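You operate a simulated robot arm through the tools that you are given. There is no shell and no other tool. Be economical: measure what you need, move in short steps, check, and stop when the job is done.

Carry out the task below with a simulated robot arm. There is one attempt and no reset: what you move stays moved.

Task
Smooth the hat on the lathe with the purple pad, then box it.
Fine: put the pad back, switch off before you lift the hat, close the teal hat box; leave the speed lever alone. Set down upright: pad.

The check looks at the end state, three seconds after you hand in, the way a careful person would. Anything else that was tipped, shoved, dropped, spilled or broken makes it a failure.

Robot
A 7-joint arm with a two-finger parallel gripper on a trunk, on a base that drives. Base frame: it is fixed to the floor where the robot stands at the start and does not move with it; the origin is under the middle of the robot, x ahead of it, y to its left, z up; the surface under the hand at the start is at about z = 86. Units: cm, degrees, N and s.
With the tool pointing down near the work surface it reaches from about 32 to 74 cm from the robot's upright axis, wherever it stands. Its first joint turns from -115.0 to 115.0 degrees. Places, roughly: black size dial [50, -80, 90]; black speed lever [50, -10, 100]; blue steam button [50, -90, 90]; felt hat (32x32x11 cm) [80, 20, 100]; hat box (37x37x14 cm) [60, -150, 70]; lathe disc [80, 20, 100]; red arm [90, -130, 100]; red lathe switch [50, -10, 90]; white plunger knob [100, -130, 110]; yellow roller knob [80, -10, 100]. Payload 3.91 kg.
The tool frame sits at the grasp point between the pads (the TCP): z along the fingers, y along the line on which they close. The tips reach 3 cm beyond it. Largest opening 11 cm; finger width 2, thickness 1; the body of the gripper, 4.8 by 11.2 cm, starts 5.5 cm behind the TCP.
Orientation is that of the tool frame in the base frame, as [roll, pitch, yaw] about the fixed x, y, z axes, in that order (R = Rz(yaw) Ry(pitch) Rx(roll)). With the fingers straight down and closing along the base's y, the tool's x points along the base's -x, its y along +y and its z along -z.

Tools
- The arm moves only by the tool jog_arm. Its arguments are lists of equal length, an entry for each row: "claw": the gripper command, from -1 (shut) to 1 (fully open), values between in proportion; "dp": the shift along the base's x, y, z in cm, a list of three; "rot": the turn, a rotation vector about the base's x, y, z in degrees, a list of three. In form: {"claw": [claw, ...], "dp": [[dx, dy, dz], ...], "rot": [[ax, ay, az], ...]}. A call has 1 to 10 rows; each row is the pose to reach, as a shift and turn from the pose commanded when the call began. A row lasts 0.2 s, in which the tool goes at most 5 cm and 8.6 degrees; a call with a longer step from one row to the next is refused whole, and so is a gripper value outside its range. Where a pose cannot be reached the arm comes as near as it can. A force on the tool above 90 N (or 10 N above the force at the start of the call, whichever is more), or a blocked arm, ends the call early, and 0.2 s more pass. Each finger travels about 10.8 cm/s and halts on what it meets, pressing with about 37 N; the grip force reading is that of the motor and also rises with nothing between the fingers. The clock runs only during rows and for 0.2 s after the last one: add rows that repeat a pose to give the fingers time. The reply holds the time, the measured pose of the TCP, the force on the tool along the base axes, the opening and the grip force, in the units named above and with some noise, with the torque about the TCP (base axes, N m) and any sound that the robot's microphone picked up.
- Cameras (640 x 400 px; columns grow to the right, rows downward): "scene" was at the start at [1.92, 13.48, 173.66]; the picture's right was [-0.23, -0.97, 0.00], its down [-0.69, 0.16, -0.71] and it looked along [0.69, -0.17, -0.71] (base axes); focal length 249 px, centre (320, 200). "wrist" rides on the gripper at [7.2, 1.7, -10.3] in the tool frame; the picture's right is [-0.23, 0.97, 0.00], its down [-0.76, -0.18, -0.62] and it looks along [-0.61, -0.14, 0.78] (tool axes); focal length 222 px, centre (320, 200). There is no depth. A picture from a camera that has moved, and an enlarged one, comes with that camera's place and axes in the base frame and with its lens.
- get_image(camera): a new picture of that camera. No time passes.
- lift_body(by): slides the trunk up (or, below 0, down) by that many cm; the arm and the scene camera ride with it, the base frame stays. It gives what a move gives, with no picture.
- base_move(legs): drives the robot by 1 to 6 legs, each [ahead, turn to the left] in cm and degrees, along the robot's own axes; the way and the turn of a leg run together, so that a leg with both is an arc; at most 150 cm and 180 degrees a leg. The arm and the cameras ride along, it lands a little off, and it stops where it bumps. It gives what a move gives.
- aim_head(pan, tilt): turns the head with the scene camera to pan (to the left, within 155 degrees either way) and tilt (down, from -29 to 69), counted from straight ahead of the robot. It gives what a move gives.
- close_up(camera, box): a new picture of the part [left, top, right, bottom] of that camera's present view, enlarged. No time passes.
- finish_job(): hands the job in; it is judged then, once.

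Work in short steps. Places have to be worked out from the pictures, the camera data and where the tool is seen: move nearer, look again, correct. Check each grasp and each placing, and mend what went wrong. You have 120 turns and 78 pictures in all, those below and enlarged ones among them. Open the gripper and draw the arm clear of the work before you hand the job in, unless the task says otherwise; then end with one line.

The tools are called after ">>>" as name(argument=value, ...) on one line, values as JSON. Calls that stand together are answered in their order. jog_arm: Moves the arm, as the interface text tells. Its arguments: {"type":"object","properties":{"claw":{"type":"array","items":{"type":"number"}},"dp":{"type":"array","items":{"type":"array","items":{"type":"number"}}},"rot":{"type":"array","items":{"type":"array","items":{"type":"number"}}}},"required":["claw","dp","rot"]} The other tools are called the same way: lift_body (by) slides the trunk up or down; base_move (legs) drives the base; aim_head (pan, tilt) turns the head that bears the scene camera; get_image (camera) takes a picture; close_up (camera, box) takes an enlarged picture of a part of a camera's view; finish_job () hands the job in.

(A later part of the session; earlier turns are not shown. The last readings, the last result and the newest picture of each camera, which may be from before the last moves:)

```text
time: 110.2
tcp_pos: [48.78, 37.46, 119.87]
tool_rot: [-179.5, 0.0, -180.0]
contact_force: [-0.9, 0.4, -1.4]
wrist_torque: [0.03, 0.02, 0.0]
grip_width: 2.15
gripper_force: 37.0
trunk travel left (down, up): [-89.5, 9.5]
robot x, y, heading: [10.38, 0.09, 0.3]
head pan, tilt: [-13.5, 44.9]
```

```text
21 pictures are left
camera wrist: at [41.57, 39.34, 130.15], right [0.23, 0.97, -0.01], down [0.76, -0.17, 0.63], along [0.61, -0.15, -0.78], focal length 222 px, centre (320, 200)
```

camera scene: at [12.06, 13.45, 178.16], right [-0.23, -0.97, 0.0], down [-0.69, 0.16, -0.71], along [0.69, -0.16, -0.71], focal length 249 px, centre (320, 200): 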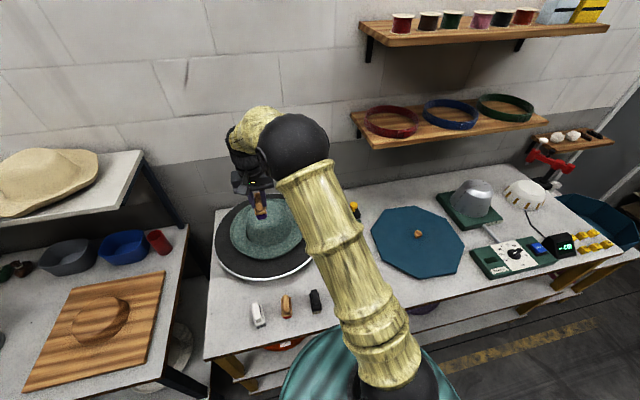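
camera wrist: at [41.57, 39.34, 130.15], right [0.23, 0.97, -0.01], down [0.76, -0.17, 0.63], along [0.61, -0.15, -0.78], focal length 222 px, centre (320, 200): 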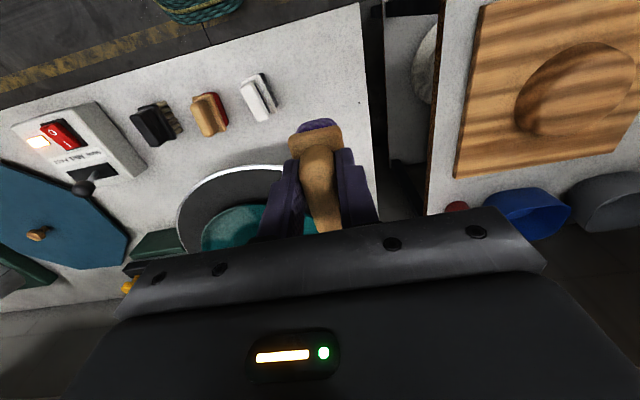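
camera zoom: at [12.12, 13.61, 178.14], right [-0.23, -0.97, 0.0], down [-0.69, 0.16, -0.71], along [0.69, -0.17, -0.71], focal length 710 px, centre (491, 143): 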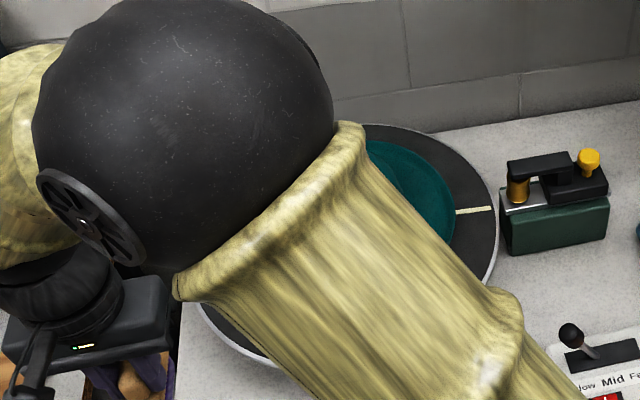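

The visible hat is smooth. I bring the pad over its original spot (49.1, 38.3) and lower it.

>>> jog_arm(claw=[-1, -1, -1, -1, -1, -1, -1, -1], dp=[[0.3, 0.8, -4], [0.3, 0.8, -8], [0.3, 0.8, -12], [0.3, 0.8, -16], [0.3, 0.8, -20], [0.3, 0.8, -23], [0.3, 0.8, -25], [0.3, 0.8, -25.7]], rot=[[0, 0, -4], [0, 0, -4], [0, 0, -4], [0, 0, -4], [0, 0, -4], [0, 0, -4], [0, 0, -4], [0, 0, -4]])

>>> jog_arm(claw=[-1, -1, -1], dp=[[0, 0, -0.3], [0, 0, -0.5], [0, 0, -0.5]], rot=[[0, 0, 0], [0, 0, 0], [0, 0, 0]])

```text
time: 112.0
tcp_pos: [49.17, 38.06, 94.22]
tool_rot: [-179.5, 0.1, 176.0]
contact_force: [-0.3, 0.2, -1.0]
wrist_torque: [-0.01, 0.02, -0.02]
grip_width: 2.13
gripper_force: 36.7
trunk travel left (down, up): [-89.5, 9.5]
robot x, y, heading: [10.56, 0.06, 0.1]
head pan, tilt: [-13.5, 44.9]
```

```text
time: 112.8
tcp_pos: [49.15, 38.1, 93.57]
tool_rot: [-179.7, 0.1, 176.0]
contact_force: [-0.6, -0.1, -1.3]
wrist_torque: [-0.02, 0.01, 0.01]
grip_width: 2.17
gripper_force: 36.4
trunk travel left (down, up): [-89.5, 9.5]
robot x, y, heading: [10.4, 0.09, 0.1]
head pan, tilt: [-13.5, 44.9]
```

Not touching yet; I lower in small steps.

>>> jog_arm(claw=[-1, -1, -1], dp=[[0, 0, -0.2], [0, 0, -0.4], [0, 0, -0.4]], rot=[[0, 0, 0], [0, 0, 0], [0, 0, 0]])

>>> jog_arm(claw=[-1, -1, -1], dp=[[0, 0, -0.1], [0, 0, -0.2], [0, 0, -0.2]], rot=[[0, 0, 0], [0, 0, 0], [0, 0, 0]])

```text
time: 113.6
tcp_pos: [49.11, 38.02, 93.26]
tool_rot: [-179.6, 0.1, 176.0]
contact_force: [0.1, 0.0, -1.0]
wrist_torque: [0.03, 0.01, -0.04]
grip_width: 2.17
gripper_force: 37.3
trunk travel left (down, up): [-89.5, 9.5]
robot x, y, heading: [10.29, -0.28, 0.1]
head pan, tilt: [-13.5, 44.9]
```

```text
time: 114.4
tcp_pos: [49.18, 38.09, 93.02]
tool_rot: [-179.6, 0.0, 176.1]
contact_force: [-0.1, -0.7, 6.8]
wrist_torque: [0.02, -0.33, -0.03]
grip_width: 2.15
gripper_force: 37.3
trunk travel left (down, up): [-89.5, 9.5]
robot x, y, heading: [10.27, 0.06, 0.1]
head pan, tilt: [-13.5, 44.9]
```

The pad has touched down. I open the hand, let it settle, rise, then look.

>>> jog_arm(claw=[-0.4, 0.1, 0.3, 0.3, 0.3, 0.3, 0.3, 0.3, 0.3, 0.3], dp=[[0, 0, 0], [0, 0, 0], [0, 0, 0], [0, 0, 0], [0, 0, 3], [0, 0, 7], [0, 0, 11], [0, 0, 15], [0, 0, 19], [0, 0, 19]], rot=[[0, 0, 0], [0, 0, 0], [0, 0, 0], [0, 0, 0], [0, 0, 0], [0, 0, 0], [0, 0, 0], [0, 0, 0], [0, 0, 0], [0, 0, 0]])

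>>> get_image(camera="wrist")

```text
time: 116.6
tcp_pos: [49.21, 38.17, 112.31]
tool_rot: [-179.4, 0.1, 176.0]
contact_force: [-0.7, 0.4, 0.2]
wrist_torque: [0.0, -0.03, -0.01]
grip_width: 7.16
gripper_force: 0.1
trunk travel left (down, up): [-89.5, 9.5]
robot x, y, heading: [10.21, 0.16, 0.1]
head pan, tilt: [-13.5, 44.9]
```

```text
20 pictures are left
camera wrist: at [42.21, 40.46, 122.5], right [0.29, 0.96, -0.01], down [0.75, -0.22, 0.63], along [0.6, -0.19, -0.78], focal length 222 px, centre (320, 200)
```

wrist: 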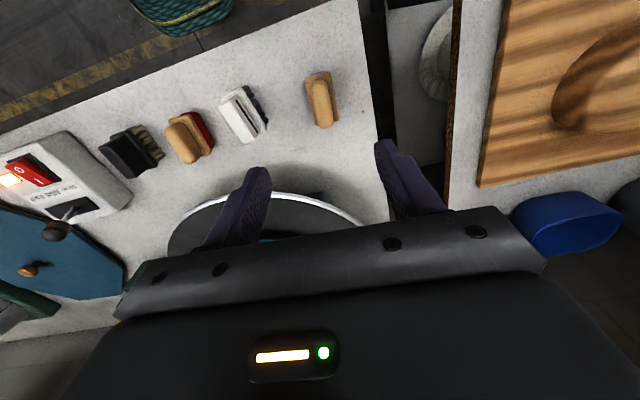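

The pad is standing upright in its place. Next I switch the lathe off, moving the closed fingers over the "O" end at about (45.7, −10).

>>> jog_arm(claw=[0, -0.5, -1, -1, -1, -1, -1, -1, -1, -1], dp=[[-0.5, -4.9, 0], [-0.9, -9.8, 0], [-1.3, -14.7, 0], [-1.7, -19.6, 0], [-2.1, -24.5, 0], [-2.5, -29.4, 0], [-2.9, -34.3, 0], [-3.3, -39.2, 0], [-3.5, -44.1, 0], [-3.5, -48.2, 0]], rot=[[0, 0, 0], [0, 0, 1], [0, 0, 2], [0, 0, 3], [0, 0, 4], [0, 0, 4], [0, 0, 4], [0, 0, 4], [0, 0, 4], [0, 0, 4]])

>>> jog_arm(claw=[-1, -1, -1, -1, -1], dp=[[0, 0, -4], [0, 0, -8], [0, 0, -12], [0, 0, -15.3], [0, 0, -15.3]], rot=[[0, 0, 0], [0, 0, 0], [0, 0, 0], [0, 0, 0], [0, 0, 0]])

>>> close_up(camera="wrist", box=[200, 70, 440, 220])

>>> get_image(camera="scene")

```text
time: 118.8
tcp_pos: [45.71, -10.67, 111.89]
tool_rot: [-179.6, 0.1, -179.9]
contact_force: [0.3, -0.3, 0.0]
wrist_torque: [0.03, -0.02, 0.0]
grip_width: 0.01
gripper_force: 36.5
trunk travel left (down, up): [-89.5, 9.5]
robot x, y, heading: [10.1, -0.18, 0.1]
head pan, tilt: [-13.5, 44.9]
```

```text
time: 120.0
tcp_pos: [45.79, -10.12, 96.71]
tool_rot: [-179.6, 0.1, -180.0]
contact_force: [-0.7, 0.7, -0.4]
wrist_torque: [-0.03, 0.03, 0.04]
grip_width: 0.0
gripper_force: 37.1
trunk travel left (down, up): [-89.5, 9.5]
robot x, y, heading: [10.13, -0.01, 0.2]
head pan, tilt: [-13.5, 44.9]
```

```text
2.67 times, centred on (320, 145) of wrist
camera zoom: at [38.51, -8.35, 106.91], right [0.23, 0.97, -0.01], down [0.76, -0.17, 0.63], along [0.61, -0.15, -0.78], focal length 592 px, centre (320, 347)
```

zoom: 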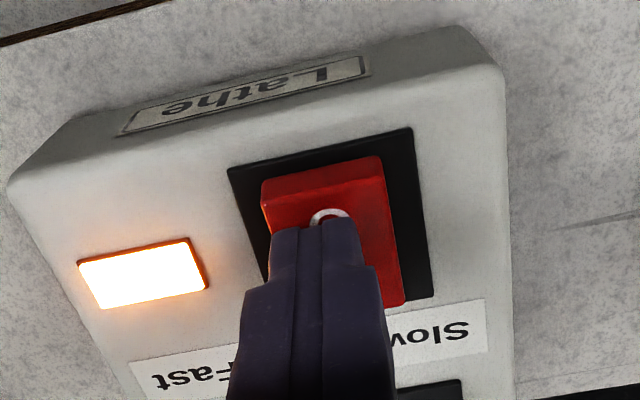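

```text
18 pictures are left
camera scene: at [12.11, 13.42, 178.16], right [-0.23, -0.97, 0.0], down [-0.69, 0.16, -0.71], along [0.69, -0.16, -0.71], focal length 249 px, centre (320, 200)
```

scene: 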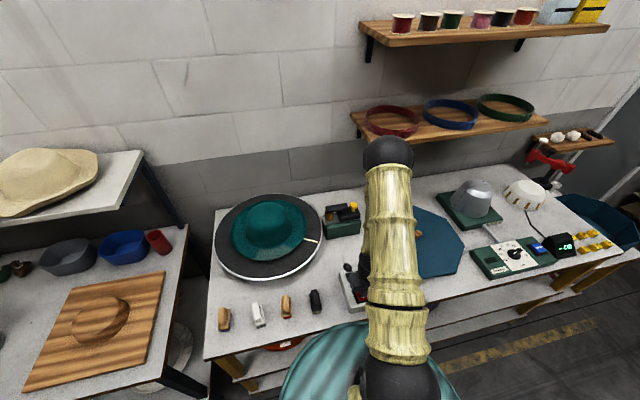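

The whole hat is smooth and all four pads stand properly. The fingers are over "O", so I press.

>>> jog_arm(claw=[-1, -1, -1, -1, -1, -1], dp=[[0, 0, -0.6], [0, 0, -1.2], [0, 0, -1.8], [0, 0, -2.3], [0, 0, -2.8], [0, 0, -3.2]], rot=[[0, 0, 0], [0, 0, 0], [0, 0, 0], [0, 0, 0], [0, 0, 0], [0, 0, 0]])

>>> close_up(camera="wrist", box=[200, 70, 440, 220])

```text
time: 120.8
tcp_pos: [45.64, -10.12, 95.75]
tool_rot: [-179.3, 0.8, -180.0]
contact_force: [-11.2, 3.1, 69.8]
wrist_torque: [0.28, -0.28, -0.02]
grip_width: 0.01
gripper_force: 37.0
trunk travel left (down, up): [-89.5, 9.5]
robot x, y, heading: [10.16, 0.38, 0.1]
head pan, tilt: [-13.5, 44.9]
stopped in row 3: the force on the tool passed its limit at 110 N (the readings are from after the stop); the commanded pose is now the measured one
```

```text
2.67 times, centred on (320, 145) of wrist
camera zoom: at [38.22, -8.29, 105.99], right [0.23, 0.97, -0.01], down [0.75, -0.17, 0.64], along [0.62, -0.15, -0.77], focal length 592 px, centre (320, 347)
```

zoom: 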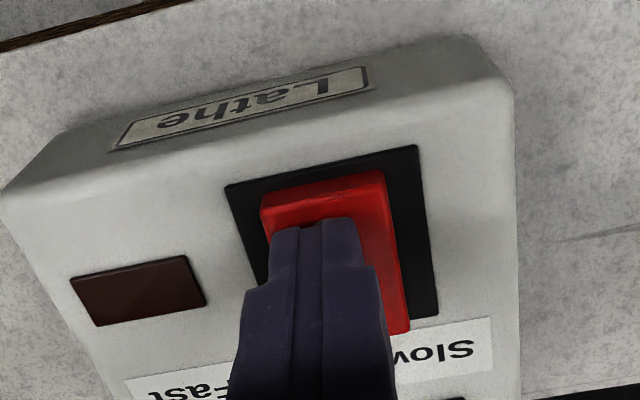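

The lamp is off, so the lathe is switched off. I rise clear and take a close look at the hat to plan how to lift it.

>>> jog_arm(claw=[-1, -1, -1, -1, -1, -1, -1, -1], dp=[[0, 0, 2], [0, 0, 6], [0, 0, 10], [0, 0, 14], [0, 0, 18], [0, 0, 20], [0, 0, 20], [0, 0, 20]], rot=[[0, 0, 0], [0, 0.8, 0], [0, 0.8, 0], [0, 0.8, 0], [0, 0.8, 0], [0, 0.8, 0], [0, 0.8, 0], [0, 0.8, 0]])

>>> close_up(camera="scene", box=[206, 180, 334, 290])

```text
time: 122.6
tcp_pos: [46.06, -10.35, 115.39]
tool_rot: [-179.4, 0.0, 180.0]
contact_force: [0.6, 0.0, -0.4]
wrist_torque: [0.01, 0.01, 0.0]
grip_width: 0.02
gripper_force: 36.9
trunk travel left (down, up): [-89.5, 9.5]
robot x, y, heading: [10.32, -0.27, 0.1]
head pan, tilt: [-13.5, 44.9]
```

```text
3.64 times, centred on (270, 235) of scene
camera zoom: at [12.12, 13.44, 178.16], right [-0.23, -0.97, 0.0], down [-0.69, 0.16, -0.71], along [0.69, -0.16, -0.71], focal length 904 px, centre (502, 73)
```

zoom: 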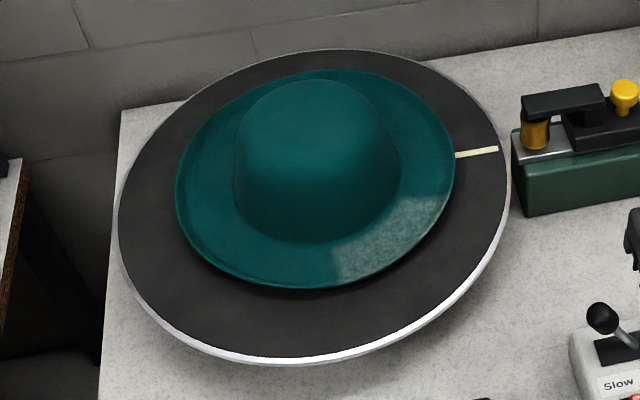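

A roughly 45° patch of the brim is still unsmoothed. I have to do it properly: switch on again, rub with the pad, put it back, switch off. I press "I" first.

>>> jog_arm(claw=[-1, -1, -1, -1, -1, -1, -1, -1], dp=[[2.65, 0.4, -4], [2.65, 0.4, -8], [2.65, 0.4, -12], [2.65, 0.4, -16], [2.65, 0.4, -18.4], [2.65, 0.4, -19.4], [2.65, 0.4, -20.4], [2.65, 0.4, -21.4]], rot=[[0, 0, 0], [0, 0, 0], [0, 0, 0], [0, 0, 0], [0, 0, 0], [0, 0, 0], [0, 0, 0], [0, 0, 0]])

>>> jog_arm(claw=[-1, -1, -1, -1, -1, -1, -1, -0.4, 0.2, 0.3], dp=[[0, 0, 3], [0, 0, 8], [0, 0, 12], [0, 0, 16], [0, 4.9, 16], [0, 9.8, 16], [0, 14.7, 16], [0, 19.6, 16], [0, 24.5, 16], [0, 29.4, 16]], rot=[[0, 0, 0], [0, 0, 0], [0, 0, 0], [0, 0, 0], [0, 0, 0], [0, 0, 0], [0, 0, 0], [0, 0, 0], [0, 0, 0], [0, 0, 0]])

>>> get_image(camera="wrist")

```text
time: 124.3
tcp_pos: [48.58, -9.82, 95.65]
tool_rot: [-179.2, 0.6, -179.9]
contact_force: [-12.1, 4.7, 71.1]
wrist_torque: [0.2, 1.03, -0.04]
grip_width: 0.0
gripper_force: 37.1
trunk travel left (down, up): [-89.5, 9.5]
robot x, y, heading: [10.38, -0.15, 0.1]
head pan, tilt: [-13.5, 44.9]
stopped in row 8: the force on the tool passed its limit at 114 N (the readings are from after the stop); the commanded pose is now the measured one
```

```text
time: 126.5
tcp_pos: [49.14, 19.72, 111.11]
tool_rot: [-179.1, 0.6, -180.0]
contact_force: [0.1, 0.1, 0.3]
wrist_torque: [-0.02, -0.01, -0.01]
grip_width: 7.14
gripper_force: 0.1
trunk travel left (down, up): [-89.5, 9.5]
robot x, y, heading: [10.35, -0.04, 0.1]
head pan, tilt: [-13.5, 44.9]
```

```text
15 pictures are left
camera wrist: at [41.73, 21.69, 121.3], right [0.23, 0.97, -0.01], down [0.76, -0.17, 0.63], along [0.61, -0.15, -0.77], focal length 222 px, centre (320, 200)
```

wrist: 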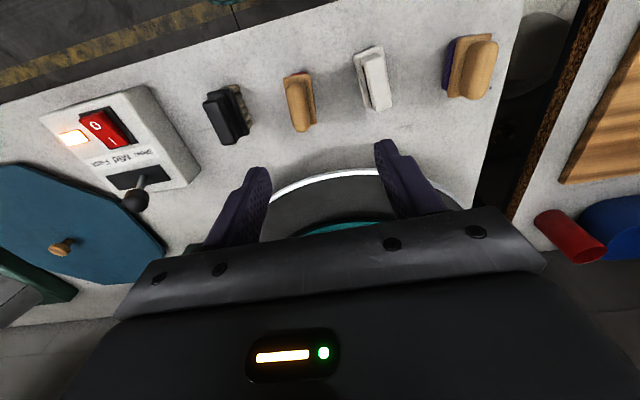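

The lamp is on. I re-grasp the pad at its released pose (49.2, 38.1), z = 93.3.

>>> jog_arm(claw=[0.3, 0.3, 0.3, 0.3, 0.3, 0.3, 0.3, 0.3, 0.3, 0.3], dp=[[0, 4.9, 0], [0, 9.8, 0], [0, 14.7, 0], [0, 18.4, 0], [0, 18.4, -4], [0, 18.4, -8], [0, 18.4, -12], [0, 18.4, -15], [0, 18.4, -17], [0, 18.4, -17.8]], rot=[[0.3, 0.2, -1], [0.6, 0.4, -2], [0.9, 0.6, -3], [0.9, 0.6, -4], [0.9, 0.6, -4], [0.9, 0.6, -4], [0.9, 0.6, -4], [0.9, 0.6, -4], [0.9, 0.6, -4], [0.9, 0.6, -4]])

>>> jog_arm(claw=[0, -0.5, -1, -1, -1, -1, -1], dp=[[0, 0, 0], [0, 0, 0], [0, 0, 0], [0, 0, 0], [0, 0, 0.5], [0, 0, 2], [0, 0, 5]], rot=[[0, 0, 0], [0, 0, 0], [0, 0, 0], [0, 0, 0], [0, 0, 0], [0, 0, 0], [0, 0, 0]])

```text
time: 128.7
tcp_pos: [49.05, 38.05, 93.31]
tool_rot: [179.9, -0.1, 176.0]
contact_force: [-0.3, -0.7, -0.3]
wrist_torque: [0.03, 0.02, 0.01]
grip_width: 7.14
gripper_force: 0.0
trunk travel left (down, up): [-89.5, 9.5]
robot x, y, heading: [10.34, -0.03, -0.0]
head pan, tilt: [-13.5, 44.9]
```

```text
time: 130.3
tcp_pos: [48.98, 37.93, 98.3]
tool_rot: [179.9, 0.0, 176.0]
contact_force: [-0.2, 0.3, -2.0]
wrist_torque: [0.01, 0.04, -0.04]
grip_width: 2.16
gripper_force: 37.0
trunk travel left (down, up): [-89.5, 9.5]
robot x, y, heading: [10.09, -0.06, 0.0]
head pan, tilt: [-13.5, 44.9]
```

The handle is gripped. I go up and over, back to the brim position (65.9, 19.1).

>>> jog_arm(claw=[-1, -1, -1, -1, -1, -1, -1, -1, -1, -1], dp=[[0, 0, 4.5], [0, 0, 9], [0, 0, 13.5], [0, 0, 18], [2.5, -3.2, 20], [5.5, -6.4, 21], [8.5, -9.6, 21.7], [11.5, -12.8, 21.7], [14.5, -16, 21.7], [16.9, -18.9, 21.7]], rot=[[0, 0, 0], [0, 0, 0], [0, 0, 0], [0, 0, 0], [0, 0, 1], [0, 0, 2], [0, 0, 3], [0, 0, 4], [0, 0, 4], [0, 0, 4]])

>>> jog_arm(claw=[-1, -1, -1, -1, -1, -1], dp=[[0, 0, -4], [0, 0, -8], [0, 0, -11], [0, 0, -12.5], [0, 0, -13.3], [0, 0, -13.3]], rot=[[0, 0, 0], [0, 0, 0], [0, 0, 0], [0, 0, 0], [0, 0, 0], [0, 0, 0]])

>>> jog_arm(claw=[-1, -1, -1, -1], dp=[[0, 0, -0.15], [0, 0, -0.3], [0, 0, -0.3], [0, 0, -0.3]], rot=[[0, 0, 0], [0, 0, 0], [0, 0, 0], [0, 0, 0]])

```text
time: 132.5
tcp_pos: [66.1, 19.0, 119.91]
tool_rot: [180.0, 0.0, -180.0]
contact_force: [0.5, -0.6, -1.1]
wrist_torque: [0.04, 0.05, 0.01]
grip_width: 2.16
gripper_force: 37.0
trunk travel left (down, up): [-89.5, 9.5]
robot x, y, heading: [9.99, -0.45, -0.1]
head pan, tilt: [-13.5, 44.9]
```

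```text
time: 133.9
tcp_pos: [65.9, 18.86, 106.75]
tool_rot: [179.9, -0.1, -179.9]
contact_force: [-0.7, 0.3, -0.8]
wrist_torque: [-0.03, 0.0, 0.02]
grip_width: 2.18
gripper_force: 37.1
trunk travel left (down, up): [-89.5, 9.5]
robot x, y, heading: [9.97, -0.34, -0.2]
head pan, tilt: [-13.5, 44.9]
```

```text
time: 134.9
tcp_pos: [65.88, 18.99, 106.45]
tool_rot: [180.0, -0.1, -179.9]
contact_force: [0.2, 0.6, -1.4]
wrist_torque: [0.04, 0.03, 0.0]
grip_width: 2.15
gripper_force: 36.9
trunk travel left (down, up): [-89.5, 9.5]
robot x, y, heading: [10.35, -0.06, -0.1]
head pan, tilt: [-13.5, 44.9]
```

Nothing yet at 106.45; I step further down.

>>> jog_arm(claw=[-1, -1, -1], dp=[[0, 0, -0.2], [0, 0, -0.2], [0, 0, -0.2]], rot=[[0, 0, 0], [0, 0, 0], [0, 0, 0]])

>>> jog_arm(claw=[-1, -1, -1], dp=[[0, 0, -0.15], [0, 0, -0.15], [0, 0, -0.15]], rot=[[0, 0, 0], [0, 0, 0], [0, 0, 0]])

```text
time: 135.7
tcp_pos: [65.85, 18.98, 106.17]
tool_rot: [179.8, 0.0, -179.9]
contact_force: [-0.1, -0.2, -1.0]
wrist_torque: [-0.03, 0.01, 0.0]
grip_width: 2.16
gripper_force: 37.0
trunk travel left (down, up): [-89.5, 9.5]
robot x, y, heading: [10.38, 0.11, 0.1]
head pan, tilt: [-13.5, 44.9]
```

```text
time: 136.5
tcp_pos: [66.02, 18.95, 106.04]
tool_rot: [179.8, 0.1, -180.0]
contact_force: [0.6, -2.5, 6.9]
wrist_torque: [-0.24, 0.07, 0.02]
grip_width: 2.16
gripper_force: 37.0
trunk travel left (down, up): [-89.5, 9.5]
robot x, y, heading: [10.69, 0.21, -0.0]
head pan, tilt: [-13.5, 44.9]
```

Contact is about 7 N with 2.5 N of drag, good for rubbing. I hold for about 11 s, watching the readings.

>>> jog_arm(claw=[-1, -1, -1, -1, -1, -1, -1, -1, -1, -1], dp=[[0, 0, 0.02], [0, 0, 0.02], [0, 0, 0.02], [0, 0, 0.02], [0, 0, 0.02], [0, 0, 0.02], [0, 0, 0.02], [0, 0, 0.02], [0, 0, 0.02], [0, 0, 0.02]], rot=[[0, 0, 0], [0, 0, 0], [0, 0, 0], [0, 0, 0], [0, 0, 0], [0, 0, 0], [0, 0, 0], [0, 0, 0], [0, 0, 0], [0, 0, 0]])

>>> jog_arm(claw=[-1, -1, -1, -1, -1, -1, -1, -1, -1, -1], dp=[[0, 0, 0], [0, 0, 0], [0, 0, 0], [0, 0, 0], [0, 0, 0], [0, 0, 0], [0, 0, 0], [0, 0, 0], [0, 0, 0], [0, 0, 0]], rot=[[0, 0, 0], [0, 0, 0], [0, 0, 0], [0, 0, 0], [0, 0, 0], [0, 0, 0], [0, 0, 0], [0, 0, 0], [0, 0, 0], [0, 0, 0]])

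>>> jog_arm(claw=[-1, -1, -1, -1, -1, -1, -1, -1, -1, -1], dp=[[0, 0, 0], [0, 0, 0], [0, 0, 0], [0, 0, 0], [0, 0, 0], [0, 0, 0], [0, 0, 0], [0, 0, 0], [0, 0, 0], [0, 0, 0]], rot=[[0, 0, 0], [0, 0, 0], [0, 0, 0], [0, 0, 0], [0, 0, 0], [0, 0, 0], [0, 0, 0], [0, 0, 0], [0, 0, 0], [0, 0, 0]])

>>> jog_arm(claw=[-1, -1, -1, -1, -1, -1, -1, -1, -1, -1], dp=[[0, 0, 0], [0, 0, 0], [0, 0, 0], [0, 0, 0], [0, 0, 0], [0, 0, 0], [0, 0, 0], [0, 0, 0], [0, 0, 0], [0, 0, 0]], rot=[[0, 0, 0], [0, 0, 0], [0, 0, 0], [0, 0, 0], [0, 0, 0], [0, 0, 0], [0, 0, 0], [0, 0, 0], [0, 0, 0], [0, 0, 0]])

>>> jog_arm(claw=[-1, -1, -1, -1, -1, -1, -1, -1, -1, -1], dp=[[0, 0, 0], [0, 0, 0], [0, 0, 0], [0, 0, 0], [0, 0, 0], [0, 0, 0], [0, 0, 0], [0, 0, 0], [0, 0, 0], [0, 0, 0]], rot=[[0, 0, 0], [0, 0, 0], [0, 0, 0], [0, 0, 0], [0, 0, 0], [0, 0, 0], [0, 0, 0], [0, 0, 0], [0, 0, 0], [0, 0, 0]])

```text
time: 138.7
tcp_pos: [65.92, 18.96, 106.11]
tool_rot: [179.9, 0.0, -179.9]
contact_force: [0.4, -4.5, 8.1]
wrist_torque: [-0.25, 0.11, 0.05]
grip_width: 2.13
gripper_force: 36.9
trunk travel left (down, up): [-89.5, 9.5]
robot x, y, heading: [10.1, -0.41, -0.1]
head pan, tilt: [-13.5, 44.9]
```

```text
time: 140.9
tcp_pos: [65.96, 18.98, 106.2]
tool_rot: [180.0, 0.0, 180.0]
contact_force: [-1.1, -5.0, 8.7]
wrist_torque: [-0.25, 0.1, 0.04]
grip_width: 2.15
gripper_force: 36.9
trunk travel left (down, up): [-89.5, 9.5]
robot x, y, heading: [10.12, 0.44, -0.1]
head pan, tilt: [-13.5, 44.9]
```

```text
time: 143.1
tcp_pos: [65.91, 18.9, 106.01]
tool_rot: [179.9, 0.0, -179.9]
contact_force: [0.7, -4.4, 7.4]
wrist_torque: [-0.18, 0.09, 0.03]
grip_width: 2.16
gripper_force: 37.3
trunk travel left (down, up): [-89.5, 9.5]
robot x, y, heading: [10.28, 0.14, -0.0]
head pan, tilt: [-13.5, 44.9]
```

```text
time: 145.3
tcp_pos: [65.92, 19.0, 106.11]
tool_rot: [179.9, 0.1, 179.9]
contact_force: [-0.3, -2.7, 5.7]
wrist_torque: [-0.19, 0.12, 0.02]
grip_width: 2.15
gripper_force: 37.1
trunk travel left (down, up): [-89.5, 9.5]
robot x, y, heading: [10.21, -0.27, 0.1]
head pan, tilt: [-13.5, 44.9]
```

```text
time: 147.5
tcp_pos: [65.87, 18.9, 106.17]
tool_rot: [179.9, 0.0, -179.8]
contact_force: [0.0, -3.1, 4.7]
wrist_torque: [-0.08, 0.09, 0.0]
grip_width: 2.14
gripper_force: 37.0
trunk travel left (down, up): [-89.5, 9.5]
robot x, y, heading: [10.2, -0.25, 0.2]
head pan, tilt: [-13.5, 44.9]
```

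Steady rubbing throughout. I lift off and swing aside to the right, still holding the pad, to inspect the whole hat.

>>> jog_arm(claw=[-1, -1, -1, -1, -1, -1, -1, -1, -1, -1], dp=[[0, 0, 3], [0, 0, 7], [0, 0, 11], [0, 0, 14], [-3, -3.5, 14], [-6, -7, 14], [-9, -10.5, 14], [-12, -14, 14], [-15, -17.5, 14], [-16, -22, 14]], rot=[[0, 0, 0], [0, 0, 0], [0, 0, 0], [0, 0, 0], [0, 0, 0], [0, 0, 0], [0, 0, 0], [0, 0, 0], [0, 0, 0], [0, 0, 0]])

>>> jog_arm(claw=[-1, -1, -1], dp=[[0, -4, 0], [0, -8, 0], [0, -8, 0]], rot=[[0, 0, 0], [0, 0, 0], [0, 0, 0]])

>>> close_up(camera="scene", box=[206, 180, 334, 290])

```text
time: 149.7
tcp_pos: [50.23, -3.14, 120.15]
tool_rot: [180.0, 0.0, -179.8]
contact_force: [0.7, 0.9, -1.6]
wrist_torque: [0.02, 0.05, 0.04]
grip_width: 2.16
gripper_force: 36.8
trunk travel left (down, up): [-89.5, 9.5]
robot x, y, heading: [10.31, 0.31, 0.2]
head pan, tilt: [-13.5, 44.9]
```

```text
time: 150.5
tcp_pos: [50.0, -10.91, 120.0]
tool_rot: [179.9, 0.0, 180.0]
contact_force: [-0.4, 0.6, -1.1]
wrist_torque: [0.0, 0.05, -0.01]
grip_width: 2.17
gripper_force: 37.1
trunk travel left (down, up): [-89.5, 9.5]
robot x, y, heading: [10.31, 0.33, 0.0]
head pan, tilt: [-13.5, 44.9]
```

```text
3.64 times, centred on (270, 235) of scene
camera zoom: at [12.16, 13.45, 178.16], right [-0.23, -0.97, 0.0], down [-0.69, 0.16, -0.71], along [0.69, -0.16, -0.71], focal length 904 px, centre (502, 73)
```

zoom: 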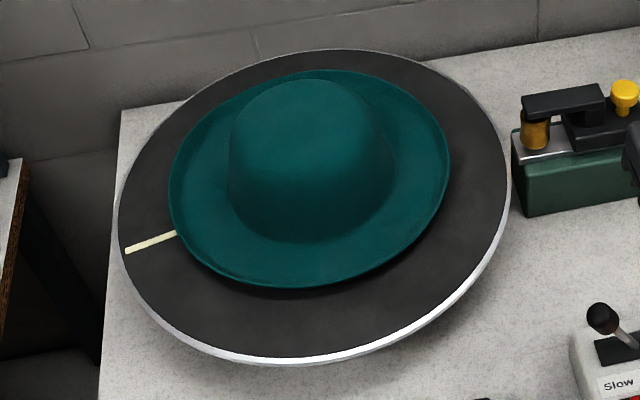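

The hat is uniformly smooth now. I carry the pad back to its place.

>>> jog_arm(claw=[-1, -1, -1, -1, -1, -1, -1, -1, -1, -1], dp=[[-0.1, 4.9, 0], [-0.2, 9.8, 0], [-0.3, 14.7, 0], [-0.4, 19.6, 0], [-0.5, 24.5, 0], [-0.6, 29.4, 0], [-0.7, 34.3, 0], [-0.8, 39.2, 0], [-0.9, 44.1, 0], [-0.9, 49, 0]], rot=[[0, 0, 0], [0, 0, 0], [0, 0, -1], [0, 0, -2], [0, 0, -3], [0, 0, -4], [0, 0, -4], [0, 0, -4], [0, 0, -4], [0, 0, -4]])

>>> jog_arm(claw=[-1, -1, -1, -1, -1, -1, -1, -1], dp=[[0, 0, -4.5], [0, 0, -9], [0, 0, -13.5], [0, 0, -18], [0, 0, -22], [0, 0, -25], [0, 0, -26], [0, 0, -26.3]], rot=[[0, 0, 0], [0, 0, 0], [0, 0, 0], [0, 0, 0], [0, 0, 0], [0, 0, 0], [0, 0, 0], [0, 0, 0]])

>>> jog_arm(claw=[-1, -1, -1], dp=[[0, 0, -0.2], [0, 0, -0.3], [0, 0, -0.3]], rot=[[0, 0, 0], [0, 0, 0], [0, 0, 0]])

```text
time: 152.7
tcp_pos: [49.13, 38.23, 120.11]
tool_rot: [-179.9, -0.1, 176.1]
contact_force: [0.3, -0.2, -0.2]
wrist_torque: [-0.03, 0.01, -0.02]
grip_width: 2.16
gripper_force: 36.5
trunk travel left (down, up): [-89.5, 9.5]
robot x, y, heading: [10.63, -0.08, 0.3]
head pan, tilt: [-13.5, 44.9]
```

```text
time: 154.5
tcp_pos: [49.06, 37.98, 93.83]
tool_rot: [179.8, 0.0, 176.1]
contact_force: [0.2, -0.3, -0.9]
wrist_torque: [0.0, 0.02, -0.02]
grip_width: 2.16
gripper_force: 37.1
trunk travel left (down, up): [-89.5, 9.5]
robot x, y, heading: [10.15, -0.07, -0.1]
head pan, tilt: [-13.5, 44.9]
```

```text
time: 155.3
tcp_pos: [49.0, 37.93, 93.44]
tool_rot: [179.9, 0.0, 176.1]
contact_force: [0.7, 0.2, -0.9]
wrist_torque: [-0.07, -0.03, 0.0]
grip_width: 2.14
gripper_force: 36.7
trunk travel left (down, up): [-89.5, 9.5]
robot x, y, heading: [10.28, 0.36, 0.1]
head pan, tilt: [-13.5, 44.9]
```

Near the table: I take one more small step, then release and rise.

>>> jog_arm(claw=[-1, -1, -1], dp=[[0, 0, -0.1], [0, 0, -0.2], [0, 0, -0.2]], rot=[[0, 0, 0], [0, 0, 0], [0, 0, 0]])

>>> jog_arm(claw=[-0.4, 0.1, 0.3, 0.3, 0.3, 0.3, 0.3, 0.3, 0.3], dp=[[0, 0, 0], [0, 0, 0], [0, 0, 0], [0, 0, 0], [0, 0, 3], [0, 0, 7], [0, 0, 11], [0, 0, 15], [0, 0, 19]], rot=[[0, 0, 0], [0, 0, 0], [0, 0, 0], [0, 0, 0], [0, 0, 0], [0, 0, 0], [0, 0, 0], [0, 0, 0], [0, 0, 0]])

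>>> jog_arm(claw=[0, -0.5, -1, -1, -1, -1, -1, -1, -1, -1], dp=[[-0.5, -4.9, 0], [-0.9, -9.8, 0], [-1.3, -14.7, 0], [-1.7, -19.6, 0], [-2.1, -24.5, 0], [-2.5, -29.4, 0], [-2.9, -34.3, 0], [-3.2, -39.2, 0], [-3.4, -44.1, 0], [-3.4, -48, 0]], rot=[[0, 0, 0], [0, 0, 1], [0, 0, 2], [0, 0, 3], [0, 0, 4], [0, 0, 4], [0, 0, 4], [0, 0, 4], [0, 0, 4], [0, 0, 4]])

>>> jog_arm(claw=[-1, -1, -1, -1, -1, -1, -1, -1], dp=[[0, 0, -4], [0, 0, -8], [0, 0, -12], [0, 0, -15.3], [0, 0, -16], [0, 0, -16.8], [0, 0, -17.6], [0, 0, -18.4]], rot=[[0, 0, 0], [0, 0, 0], [0, 0, 0], [0, 0, 0], [0, 0, 0], [0, 0, 0], [0, 0, 0], [0, 0, 0]])

>>> jog_arm(claw=[-1, -1, -1, -1, -1, -1], dp=[[0, 0, 2], [0, 0, 6], [0, 0, 10], [0, 0, 14], [0, 0, 18], [0, 0, 22]], rot=[[0, 0, 0], [0, 0.8, 0], [0, 0.8, 0], [0, 0.8, 0], [0, 0.8, 0], [0, 0.8, 0]])

>>> get_image(camera="scene")

```text
time: 156.1
tcp_pos: [48.93, 37.86, 93.29]
tool_rot: [179.8, -0.1, 176.1]
contact_force: [0.2, 0.3, -0.4]
wrist_torque: [0.03, 0.04, 0.0]
grip_width: 2.17
gripper_force: 37.1
trunk travel left (down, up): [-89.5, 9.5]
robot x, y, heading: [10.34, -0.07, 0.2]
head pan, tilt: [-13.5, 44.9]
```

```text
time: 158.1
tcp_pos: [48.91, 37.83, 112.42]
tool_rot: [180.0, -0.1, 176.1]
contact_force: [0.1, 0.1, 0.5]
wrist_torque: [0.01, -0.03, -0.02]
grip_width: 7.14
gripper_force: 0.1
trunk travel left (down, up): [-89.5, 9.5]
robot x, y, heading: [10.67, -0.17, 0.2]
head pan, tilt: [-13.5, 44.9]
```

```text
time: 160.3
tcp_pos: [45.83, -10.24, 112.32]
tool_rot: [179.9, 0.0, -179.8]
contact_force: [0.0, -0.3, -0.3]
wrist_torque: [-0.02, -0.01, 0.04]
grip_width: 0.0
gripper_force: 36.7
trunk travel left (down, up): [-89.5, 9.5]
robot x, y, heading: [10.15, 0.13, -0.1]
head pan, tilt: [-13.5, 44.9]
```

```text
time: 161.9
tcp_pos: [45.41, -10.05, 95.77]
tool_rot: [-179.8, 0.5, -179.9]
contact_force: [-14.1, 3.6, 74.4]
wrist_torque: [0.1, -0.32, 0.08]
grip_width: 0.02
gripper_force: 37.4
trunk travel left (down, up): [-89.5, 9.5]
robot x, y, heading: [10.32, 0.14, 0.5]
head pan, tilt: [-13.5, 44.9]
stopped in row 7: the force on the tool passed its limit at 112 N (the readings are from after the stop); the commanded pose is now the measured one
```

```text
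time: 163.3
tcp_pos: [45.63, -10.22, 117.39]
tool_rot: [-179.9, -0.3, 180.0]
contact_force: [-0.6, 0.5, -0.1]
wrist_torque: [-0.01, -0.02, 0.0]
grip_width: 0.0
gripper_force: 36.6
trunk travel left (down, up): [-89.5, 9.5]
robot x, y, heading: [10.11, -0.07, -0.1]
head pan, tilt: [-13.5, 44.9]
```

```text
13 pictures are left
camera scene: at [11.94, 13.49, 178.15], right [-0.23, -0.97, 0.0], down [-0.69, 0.16, -0.71], along [0.69, -0.16, -0.7], focal length 249 px, centre (320, 200)
```

scene: 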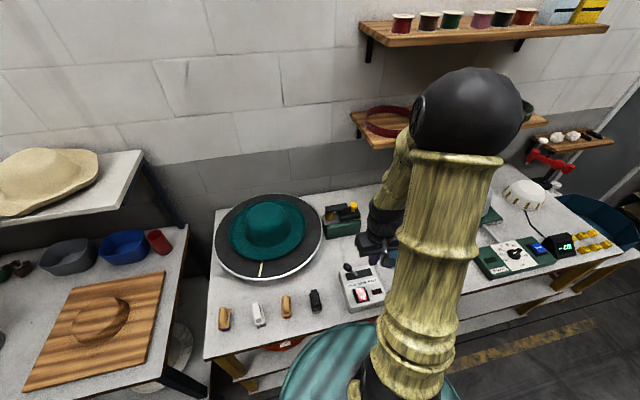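

The pad is upright in place and the lathe lamp is dark. Now the hat: centre about (80, 19.2), brim edge at z ≈ 98.5 with roughly a 2.5 cm gap above the disc. I'll pinch the brim edge with a near-horizontal hand coming in at about 35°, between the black pad and the switch box, so I turn the hand first while high.

>>> jog_arm(claw=[-1, -1, -1, -1, -1, -1, -1, -1, -1, -1], dp=[[1, 1.2, 1], [2, 2.4, 2], [3, 3.6, 3], [4, 4.8, 4], [5, 6, 5], [6, 7.2, 5], [7, 8.4, 5], [8, 9.6, 5], [9, 10.8, 5], [10, 12, 5]], rot=[[6.4, -3.33, -3.7], [12.8, -6.66, -7.4], [19.2, -10, -11.1], [25.6, -13.33, -14.8], [32, -16.66, -18.5], [38.4, -20, -22.2], [44.8, -23.3, -25.9], [51.2, -26.65, -29.6], [57.6, -30, -33.3], [64, -33.3, -37]])

>>> jog_arm(claw=[-1, -0.7, -0.45, -0.45], dp=[[0, 0, 0], [0, 0, 0], [0, 0, 0], [0, 0, 0]], rot=[[6.4, -3.33, -3.7], [12.97, -6.77, -7.5], [12.97, -6.77, -7.5], [12.97, -6.77, -7.5]])

>>> get_image(camera="wrist")

```text
time: 165.5
tcp_pos: [56.6, 1.35, 122.18]
tool_rot: [109.6, 5.6, 133.5]
contact_force: [-0.7, 1.1, 0.2]
wrist_torque: [0.03, 0.0, -0.01]
grip_width: 0.0
gripper_force: 36.9
out of reach, approached as far as the arm can: row 10
trunk travel left (down, up): [-89.5, 9.5]
robot x, y, heading: [10.04, -0.17, -0.1]
head pan, tilt: [-13.5, 44.9]
```

```text
time: 166.5
tcp_pos: [57.94, 0.79, 121.79]
tool_rot: [96.2, 0.0, 125.5]
contact_force: [-0.3, -1.2, -0.2]
wrist_torque: [-0.01, -0.01, -0.02]
grip_width: 3.04
gripper_force: 0.1
out of reach, approached as far as the arm can: row 1, 2, 3, 4
trunk travel left (down, up): [-89.5, 9.5]
robot x, y, heading: [10.45, 0.16, 0.1]
head pan, tilt: [-13.5, 44.9]
```

```text
12 pictures are left
camera wrist: at [45.59, 0.99, 124.63], right [0.22, -0.13, 0.97], down [-0.08, -0.99, -0.11], along [0.97, -0.05, -0.22], focal length 222 px, centre (320, 200)
```

wrist: 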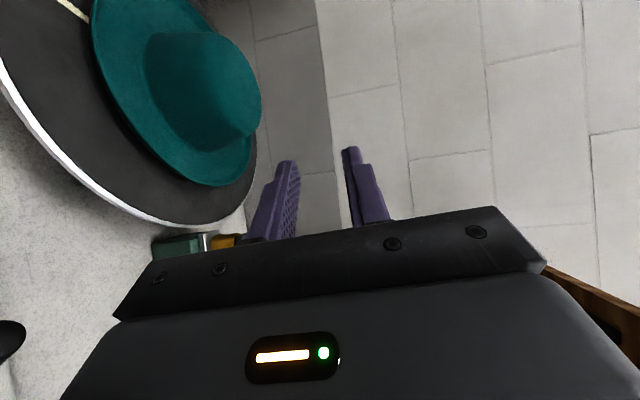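

The hand is oriented as wanted but folded too close to the body. I back the base off 8 cm for elbow room.

>>> base_move(legs=[[-8, 0]])

>>> jog_arm(claw=[-0.45, -0.45, -0.45, -0.45, -0.45, -0.45], dp=[[2, 0.5, -3], [4, 1, -7], [5, 1, -11], [5, 1, -15], [5, 1, -18], [5, 1, -18]], rot=[[0, 0, 0], [0, 0, 0], [0, 0, 0], [0, 0, 0], [0, 0, 0], [0, 0, 0]])

```text
time: 167.6
tcp_pos: [50.05, 0.8, 121.86]
tool_rot: [96.1, -0.1, 125.4]
contact_force: [-0.9, 0.6, -0.4]
wrist_torque: [-0.04, -0.01, 0.0]
grip_width: 3.01
gripper_force: 0.0
trunk travel left (down, up): [-89.5, 9.5]
robot x, y, heading: [2.49, -0.1, 0.2]
head pan, tilt: [-13.5, 44.9]
```

```text
time: 169.2
tcp_pos: [55.77, -0.6, 104.93]
tool_rot: [98.4, 5.5, 125.9]
contact_force: [-0.1, -0.6, -0.7]
wrist_torque: [0.01, -0.02, -0.01]
grip_width: 3.01
gripper_force: 0.1
trunk travel left (down, up): [-89.5, 9.5]
robot x, y, heading: [2.79, -0.08, 0.1]
head pan, tilt: [-13.5, 44.9]
stopped in row 6: the arm was blocked; the commanded pose is now the measured one
```

The arm was blocked with no force at the tool, so I look at why.

>>> get_image(camera="scene")

```text
11 pictures are left
camera scene: at [4.33, 13.37, 178.16], right [-0.23, -0.97, 0.0], down [-0.69, 0.16, -0.71], along [0.69, -0.16, -0.71], focal length 249 px, centre (320, 200)
```

scene: 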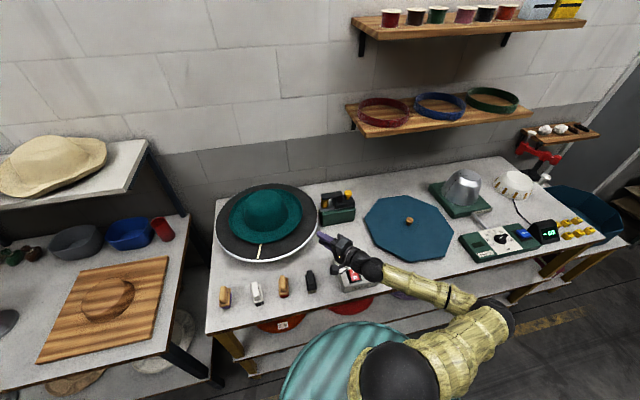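

The wrist lies right over the switch box, so I check the lever and the box closely.

>>> close_up(camera="scene", box=[300, 225, 396, 300])

```text
5.33 times, centred on (348, 262) of scene
camera zoom: at [4.33, 13.37, 178.16], right [-0.23, -0.97, 0.0], down [-0.69, 0.16, -0.71], along [0.69, -0.16, -0.71], focal length 1326 px, centre (171, -133)
```

zoom: 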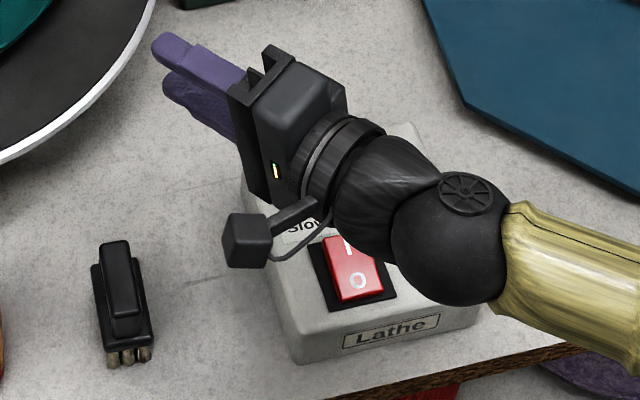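

The lever is hidden under the hand, so I raise straight up and check that it hasn't moved.

>>> jog_arm(claw=[-0.45, -0.45, -0.45, -0.45, -0.45, -0.45], dp=[[0, 0, 3], [0, 0, 7], [0, 1, 11], [0, 3, 15], [0, 6, 18], [0, 10, 18]], rot=[[0, 0, 0], [0, 0, 0], [0, 0, 0], [0, 0, 0], [0, 0, 0], [0, 0, 0]])

>>> close_up(camera="scene", box=[270, 195, 398, 295])

```text
time: 170.6
tcp_pos: [55.87, 9.98, 122.69]
tool_rot: [98.3, 5.1, 126.0]
contact_force: [0.0, -0.6, -0.6]
wrist_torque: [0.01, -0.01, -0.04]
grip_width: 3.04
gripper_force: 0.1
trunk travel left (down, up): [-89.5, 9.5]
robot x, y, heading: [2.43, 0.04, 0.1]
head pan, tilt: [-13.5, 44.9]
```

```text
4.00 times, centred on (334, 245) of scene
camera zoom: at [4.5, 13.61, 178.13], right [-0.23, -0.97, 0.0], down [-0.69, 0.16, -0.71], along [0.69, -0.16, -0.71], focal length 994 px, centre (264, 20)
```

zoom: 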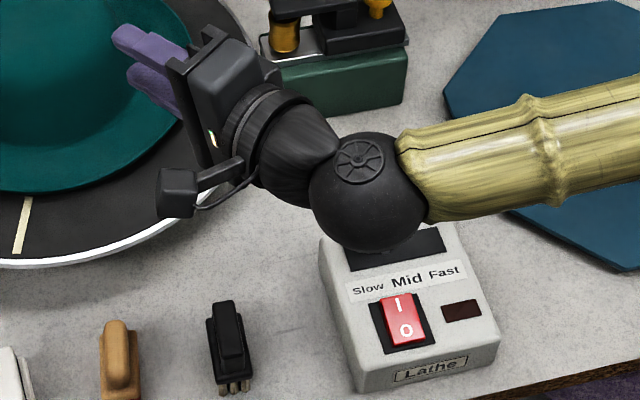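

I change plan: a hand tilted about 25° down, coming nearly straight along +x, keeps the wrist and forearm well above the lever and pads. I turn while high, then lower to the pre-approach point (58.4, 16.1, 102).

>>> jog_arm(claw=[-0.45, -0.45, -0.5, -0.56, -0.56, -0.56, -0.56, -0.56, -0.56, -0.56], dp=[[0.5, 1.5, 0], [1, 3, 0], [1.5, 4.5, 0], [2, 6.1, 0], [2.5, 6.1, -3], [2.5, 6.1, -7], [2.5, 6.1, -11], [2.5, 6.1, -15], [2.5, 6.1, -18.5], [2.5, 6.1, -18.5]], rot=[[-0.4, 4.39, -7.13], [-0.8, 8.78, -14.27], [-1.2, 13.2, -21.4], [-1.58, 17.55, -28.53], [-1.58, 17.55, -28.53], [-1.58, 17.55, -28.53], [-1.58, 17.55, -28.53], [-1.58, 17.55, -28.53], [-1.58, 17.55, -28.53], [-1.58, 17.55, -28.53]])

>>> get_image(camera="wrist")

```text
time: 172.8
tcp_pos: [58.35, 15.55, 104.22]
tool_rot: [114.9, 0.1, 98.0]
contact_force: [0.3, -0.3, 0.6]
wrist_torque: [-0.04, 0.02, 0.01]
grip_width: 2.44
gripper_force: 0.1
trunk travel left (down, up): [-89.5, 9.5]
robot x, y, heading: [2.3, -0.24, -0.0]
head pan, tilt: [-13.5, 44.9]
```

```text
8 pictures are left
camera wrist: at [48.8, 21.62, 110.16], right [0.44, -0.17, 0.88], down [-0.53, -0.84, 0.1], along [0.73, -0.51, -0.46], focal length 222 px, centre (320, 200)
```

wrist: 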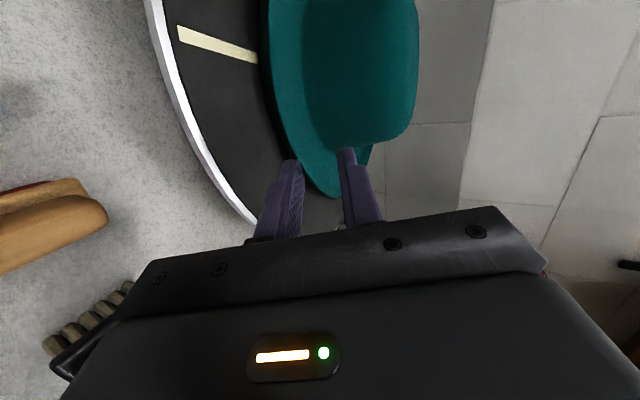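

The orientation is right and the brim edge checks out at z ≈ 98.5. I lower 2.2 cm and advance along the finger direction in short steps.

>>> jog_arm(claw=[-0.56, -0.56, -0.56, -0.56, -0.56], dp=[[0, 0.6, -2.2], [1.35, 0.8, -2.85], [2.7, 1.0, -3.5], [4.0, 1.15, -4.1], [4.0, 1.15, -4.1]], rot=[[0, 0, 0], [0, 0, 0], [0, 0, 0], [0, 0, 0], [0, 0, 0]])

>>> close_up(camera="wrist", box=[200, 60, 440, 230])

```text
time: 174.0
tcp_pos: [62.23, 16.82, 100.13]
tool_rot: [115.0, 0.0, 97.9]
contact_force: [-0.9, -0.4, 0.4]
wrist_torque: [0.0, -0.01, 0.02]
grip_width: 2.41
gripper_force: 0.1
trunk travel left (down, up): [-89.5, 9.5]
robot x, y, heading: [2.83, 0.08, -0.1]
head pan, tilt: [-13.5, 44.9]
```

```text
2.35 times, centred on (320, 145) of wrist
camera zoom: at [52.77, 22.97, 106.02], right [0.44, -0.17, 0.88], down [-0.53, -0.84, 0.1], along [0.73, -0.51, -0.46], focal length 523 px, centre (320, 329)
```

zoom: 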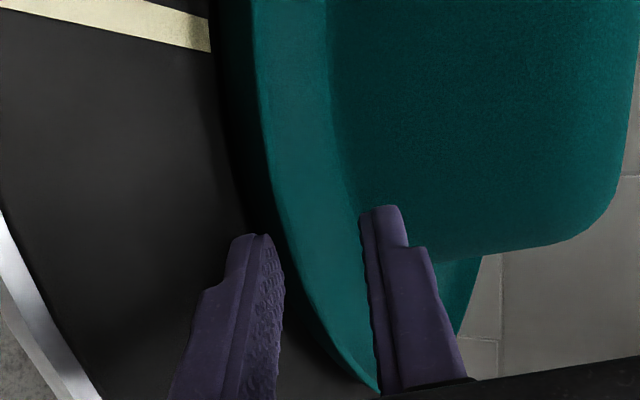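

The brim lies between the fingers, with the lower finger entering the gap. I advance 1.7 cm more and then close.

>>> jog_arm(claw=[-0.56, -0.56, -0.56], dp=[[0.7, 0.1, -0.3], [1.5, 0.2, -0.6], [1.5, 0.2, -0.6]], rot=[[0, 0, 0], [0, 0, 0], [0, 0, 0]])

>>> jog_arm(claw=[-0.7, -0.85, -1, -1, -1], dp=[[0, 0, 0], [0, 0, 0], [0, 0, 0], [0, 0, 0], [0, 0, 0]], rot=[[0, 0, 0], [0, 0, 0], [0, 0, 0], [0, 0, 0], [0, 0, 0]])

```text
time: 174.8
tcp_pos: [63.14, 17.06, 99.95]
tool_rot: [114.8, 0.2, 98.1]
contact_force: [-37.4, -6.4, 17.5]
wrist_torque: [-0.23, 0.51, -0.42]
grip_width: 2.44
gripper_force: 0.4
trunk travel left (down, up): [-89.5, 9.5]
robot x, y, heading: [2.35, -0.68, -0.1]
head pan, tilt: [-13.5, 44.9]
```

```text
time: 176.0
tcp_pos: [62.88, 17.1, 99.59]
tool_rot: [115.5, 0.0, 98.0]
contact_force: [-51.3, -11.2, -14.8]
wrist_torque: [0.13, 1.39, -0.84]
grip_width: 1.28
gripper_force: 36.8
trunk travel left (down, up): [-89.5, 9.5]
robot x, y, heading: [2.67, -0.17, -0.1]
head pan, tilt: [-13.5, 44.9]
```

The fingers hold something 1.28 cm thick, but I was pushing against the hat with 50 N. I relax the push and look.

>>> jog_arm(claw=[-1, -1, -1, -1], dp=[[-0.4, 0, 0], [-0.8, -0.1, 0.1], [-0.9, -0.1, 0.1], [-0.9, -0.1, 0.1]], rot=[[0, 0, 0], [0, 0, 0], [0, 0, 0], [0, 0, 0]])

>>> close_up(camera="wrist", box=[120, 0, 480, 240])

```text
time: 177.0
tcp_pos: [62.71, 16.93, 100.1]
tool_rot: [114.6, 0.2, 97.9]
contact_force: [-22.9, -3.6, -0.7]
wrist_torque: [0.17, 0.4, -0.26]
grip_width: 0.46
gripper_force: 37.3
trunk travel left (down, up): [-89.5, 9.5]
robot x, y, heading: [2.26, -0.14, -0.1]
head pan, tilt: [-13.5, 44.9]
```

```text
1.67 times, centred on (300, 120) of wrist
camera zoom: at [53.19, 23.04, 105.86], right [0.43, -0.17, 0.89], down [-0.53, -0.84, 0.1], along [0.73, -0.51, -0.45], focal length 370 px, centre (353, 333)
```

zoom: 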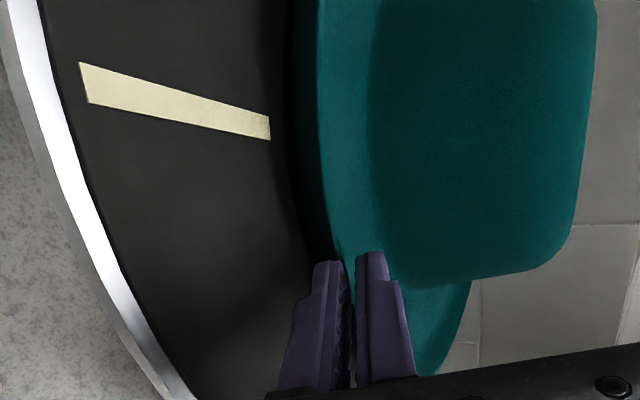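

The tips now pinch the brim (0.46 cm). I ease the push a bit more and lift slowly, watching the load.

>>> jog_arm(claw=[-1, -1, -1, -1, -1, -1, -1], dp=[[-0.3, 0, 0.2], [-0.5, 0, 0.6], [-0.5, 0, 1.2], [-0.5, 0, 2], [-0.5, 0, 3], [-0.5, 0, 4], [-0.5, 0, 4]], rot=[[0, 0, 0], [0, 0, 0], [0, 0, 0], [0, 0, 0], [0, 0, 0], [0, 0, 0], [0, 0, 0]])

>>> get_image(camera="wrist")

```text
time: 178.6
tcp_pos: [62.39, 17.09, 103.81]
tool_rot: [115.0, 0.0, 97.9]
contact_force: [-0.4, -0.2, -0.1]
wrist_torque: [-0.01, -0.02, 0.02]
grip_width: 0.0
gripper_force: 37.0
trunk travel left (down, up): [-89.5, 9.5]
robot x, y, heading: [2.61, -0.51, 0.1]
head pan, tilt: [-13.5, 44.9]
```

```text
5 pictures are left
camera wrist: at [52.87, 23.12, 109.66], right [0.44, -0.17, 0.88], down [-0.53, -0.84, 0.1], along [0.73, -0.51, -0.46], focal length 222 px, centre (320, 200)
```

wrist: 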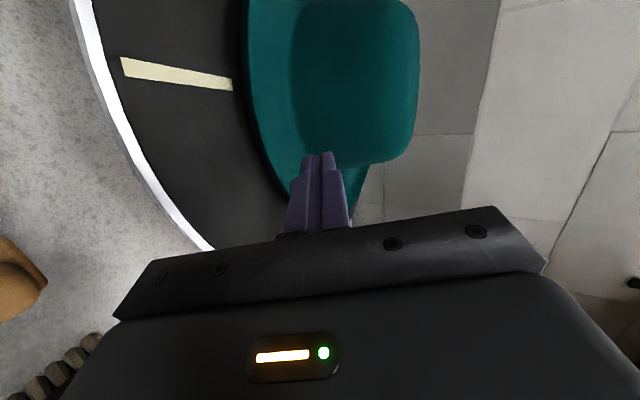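

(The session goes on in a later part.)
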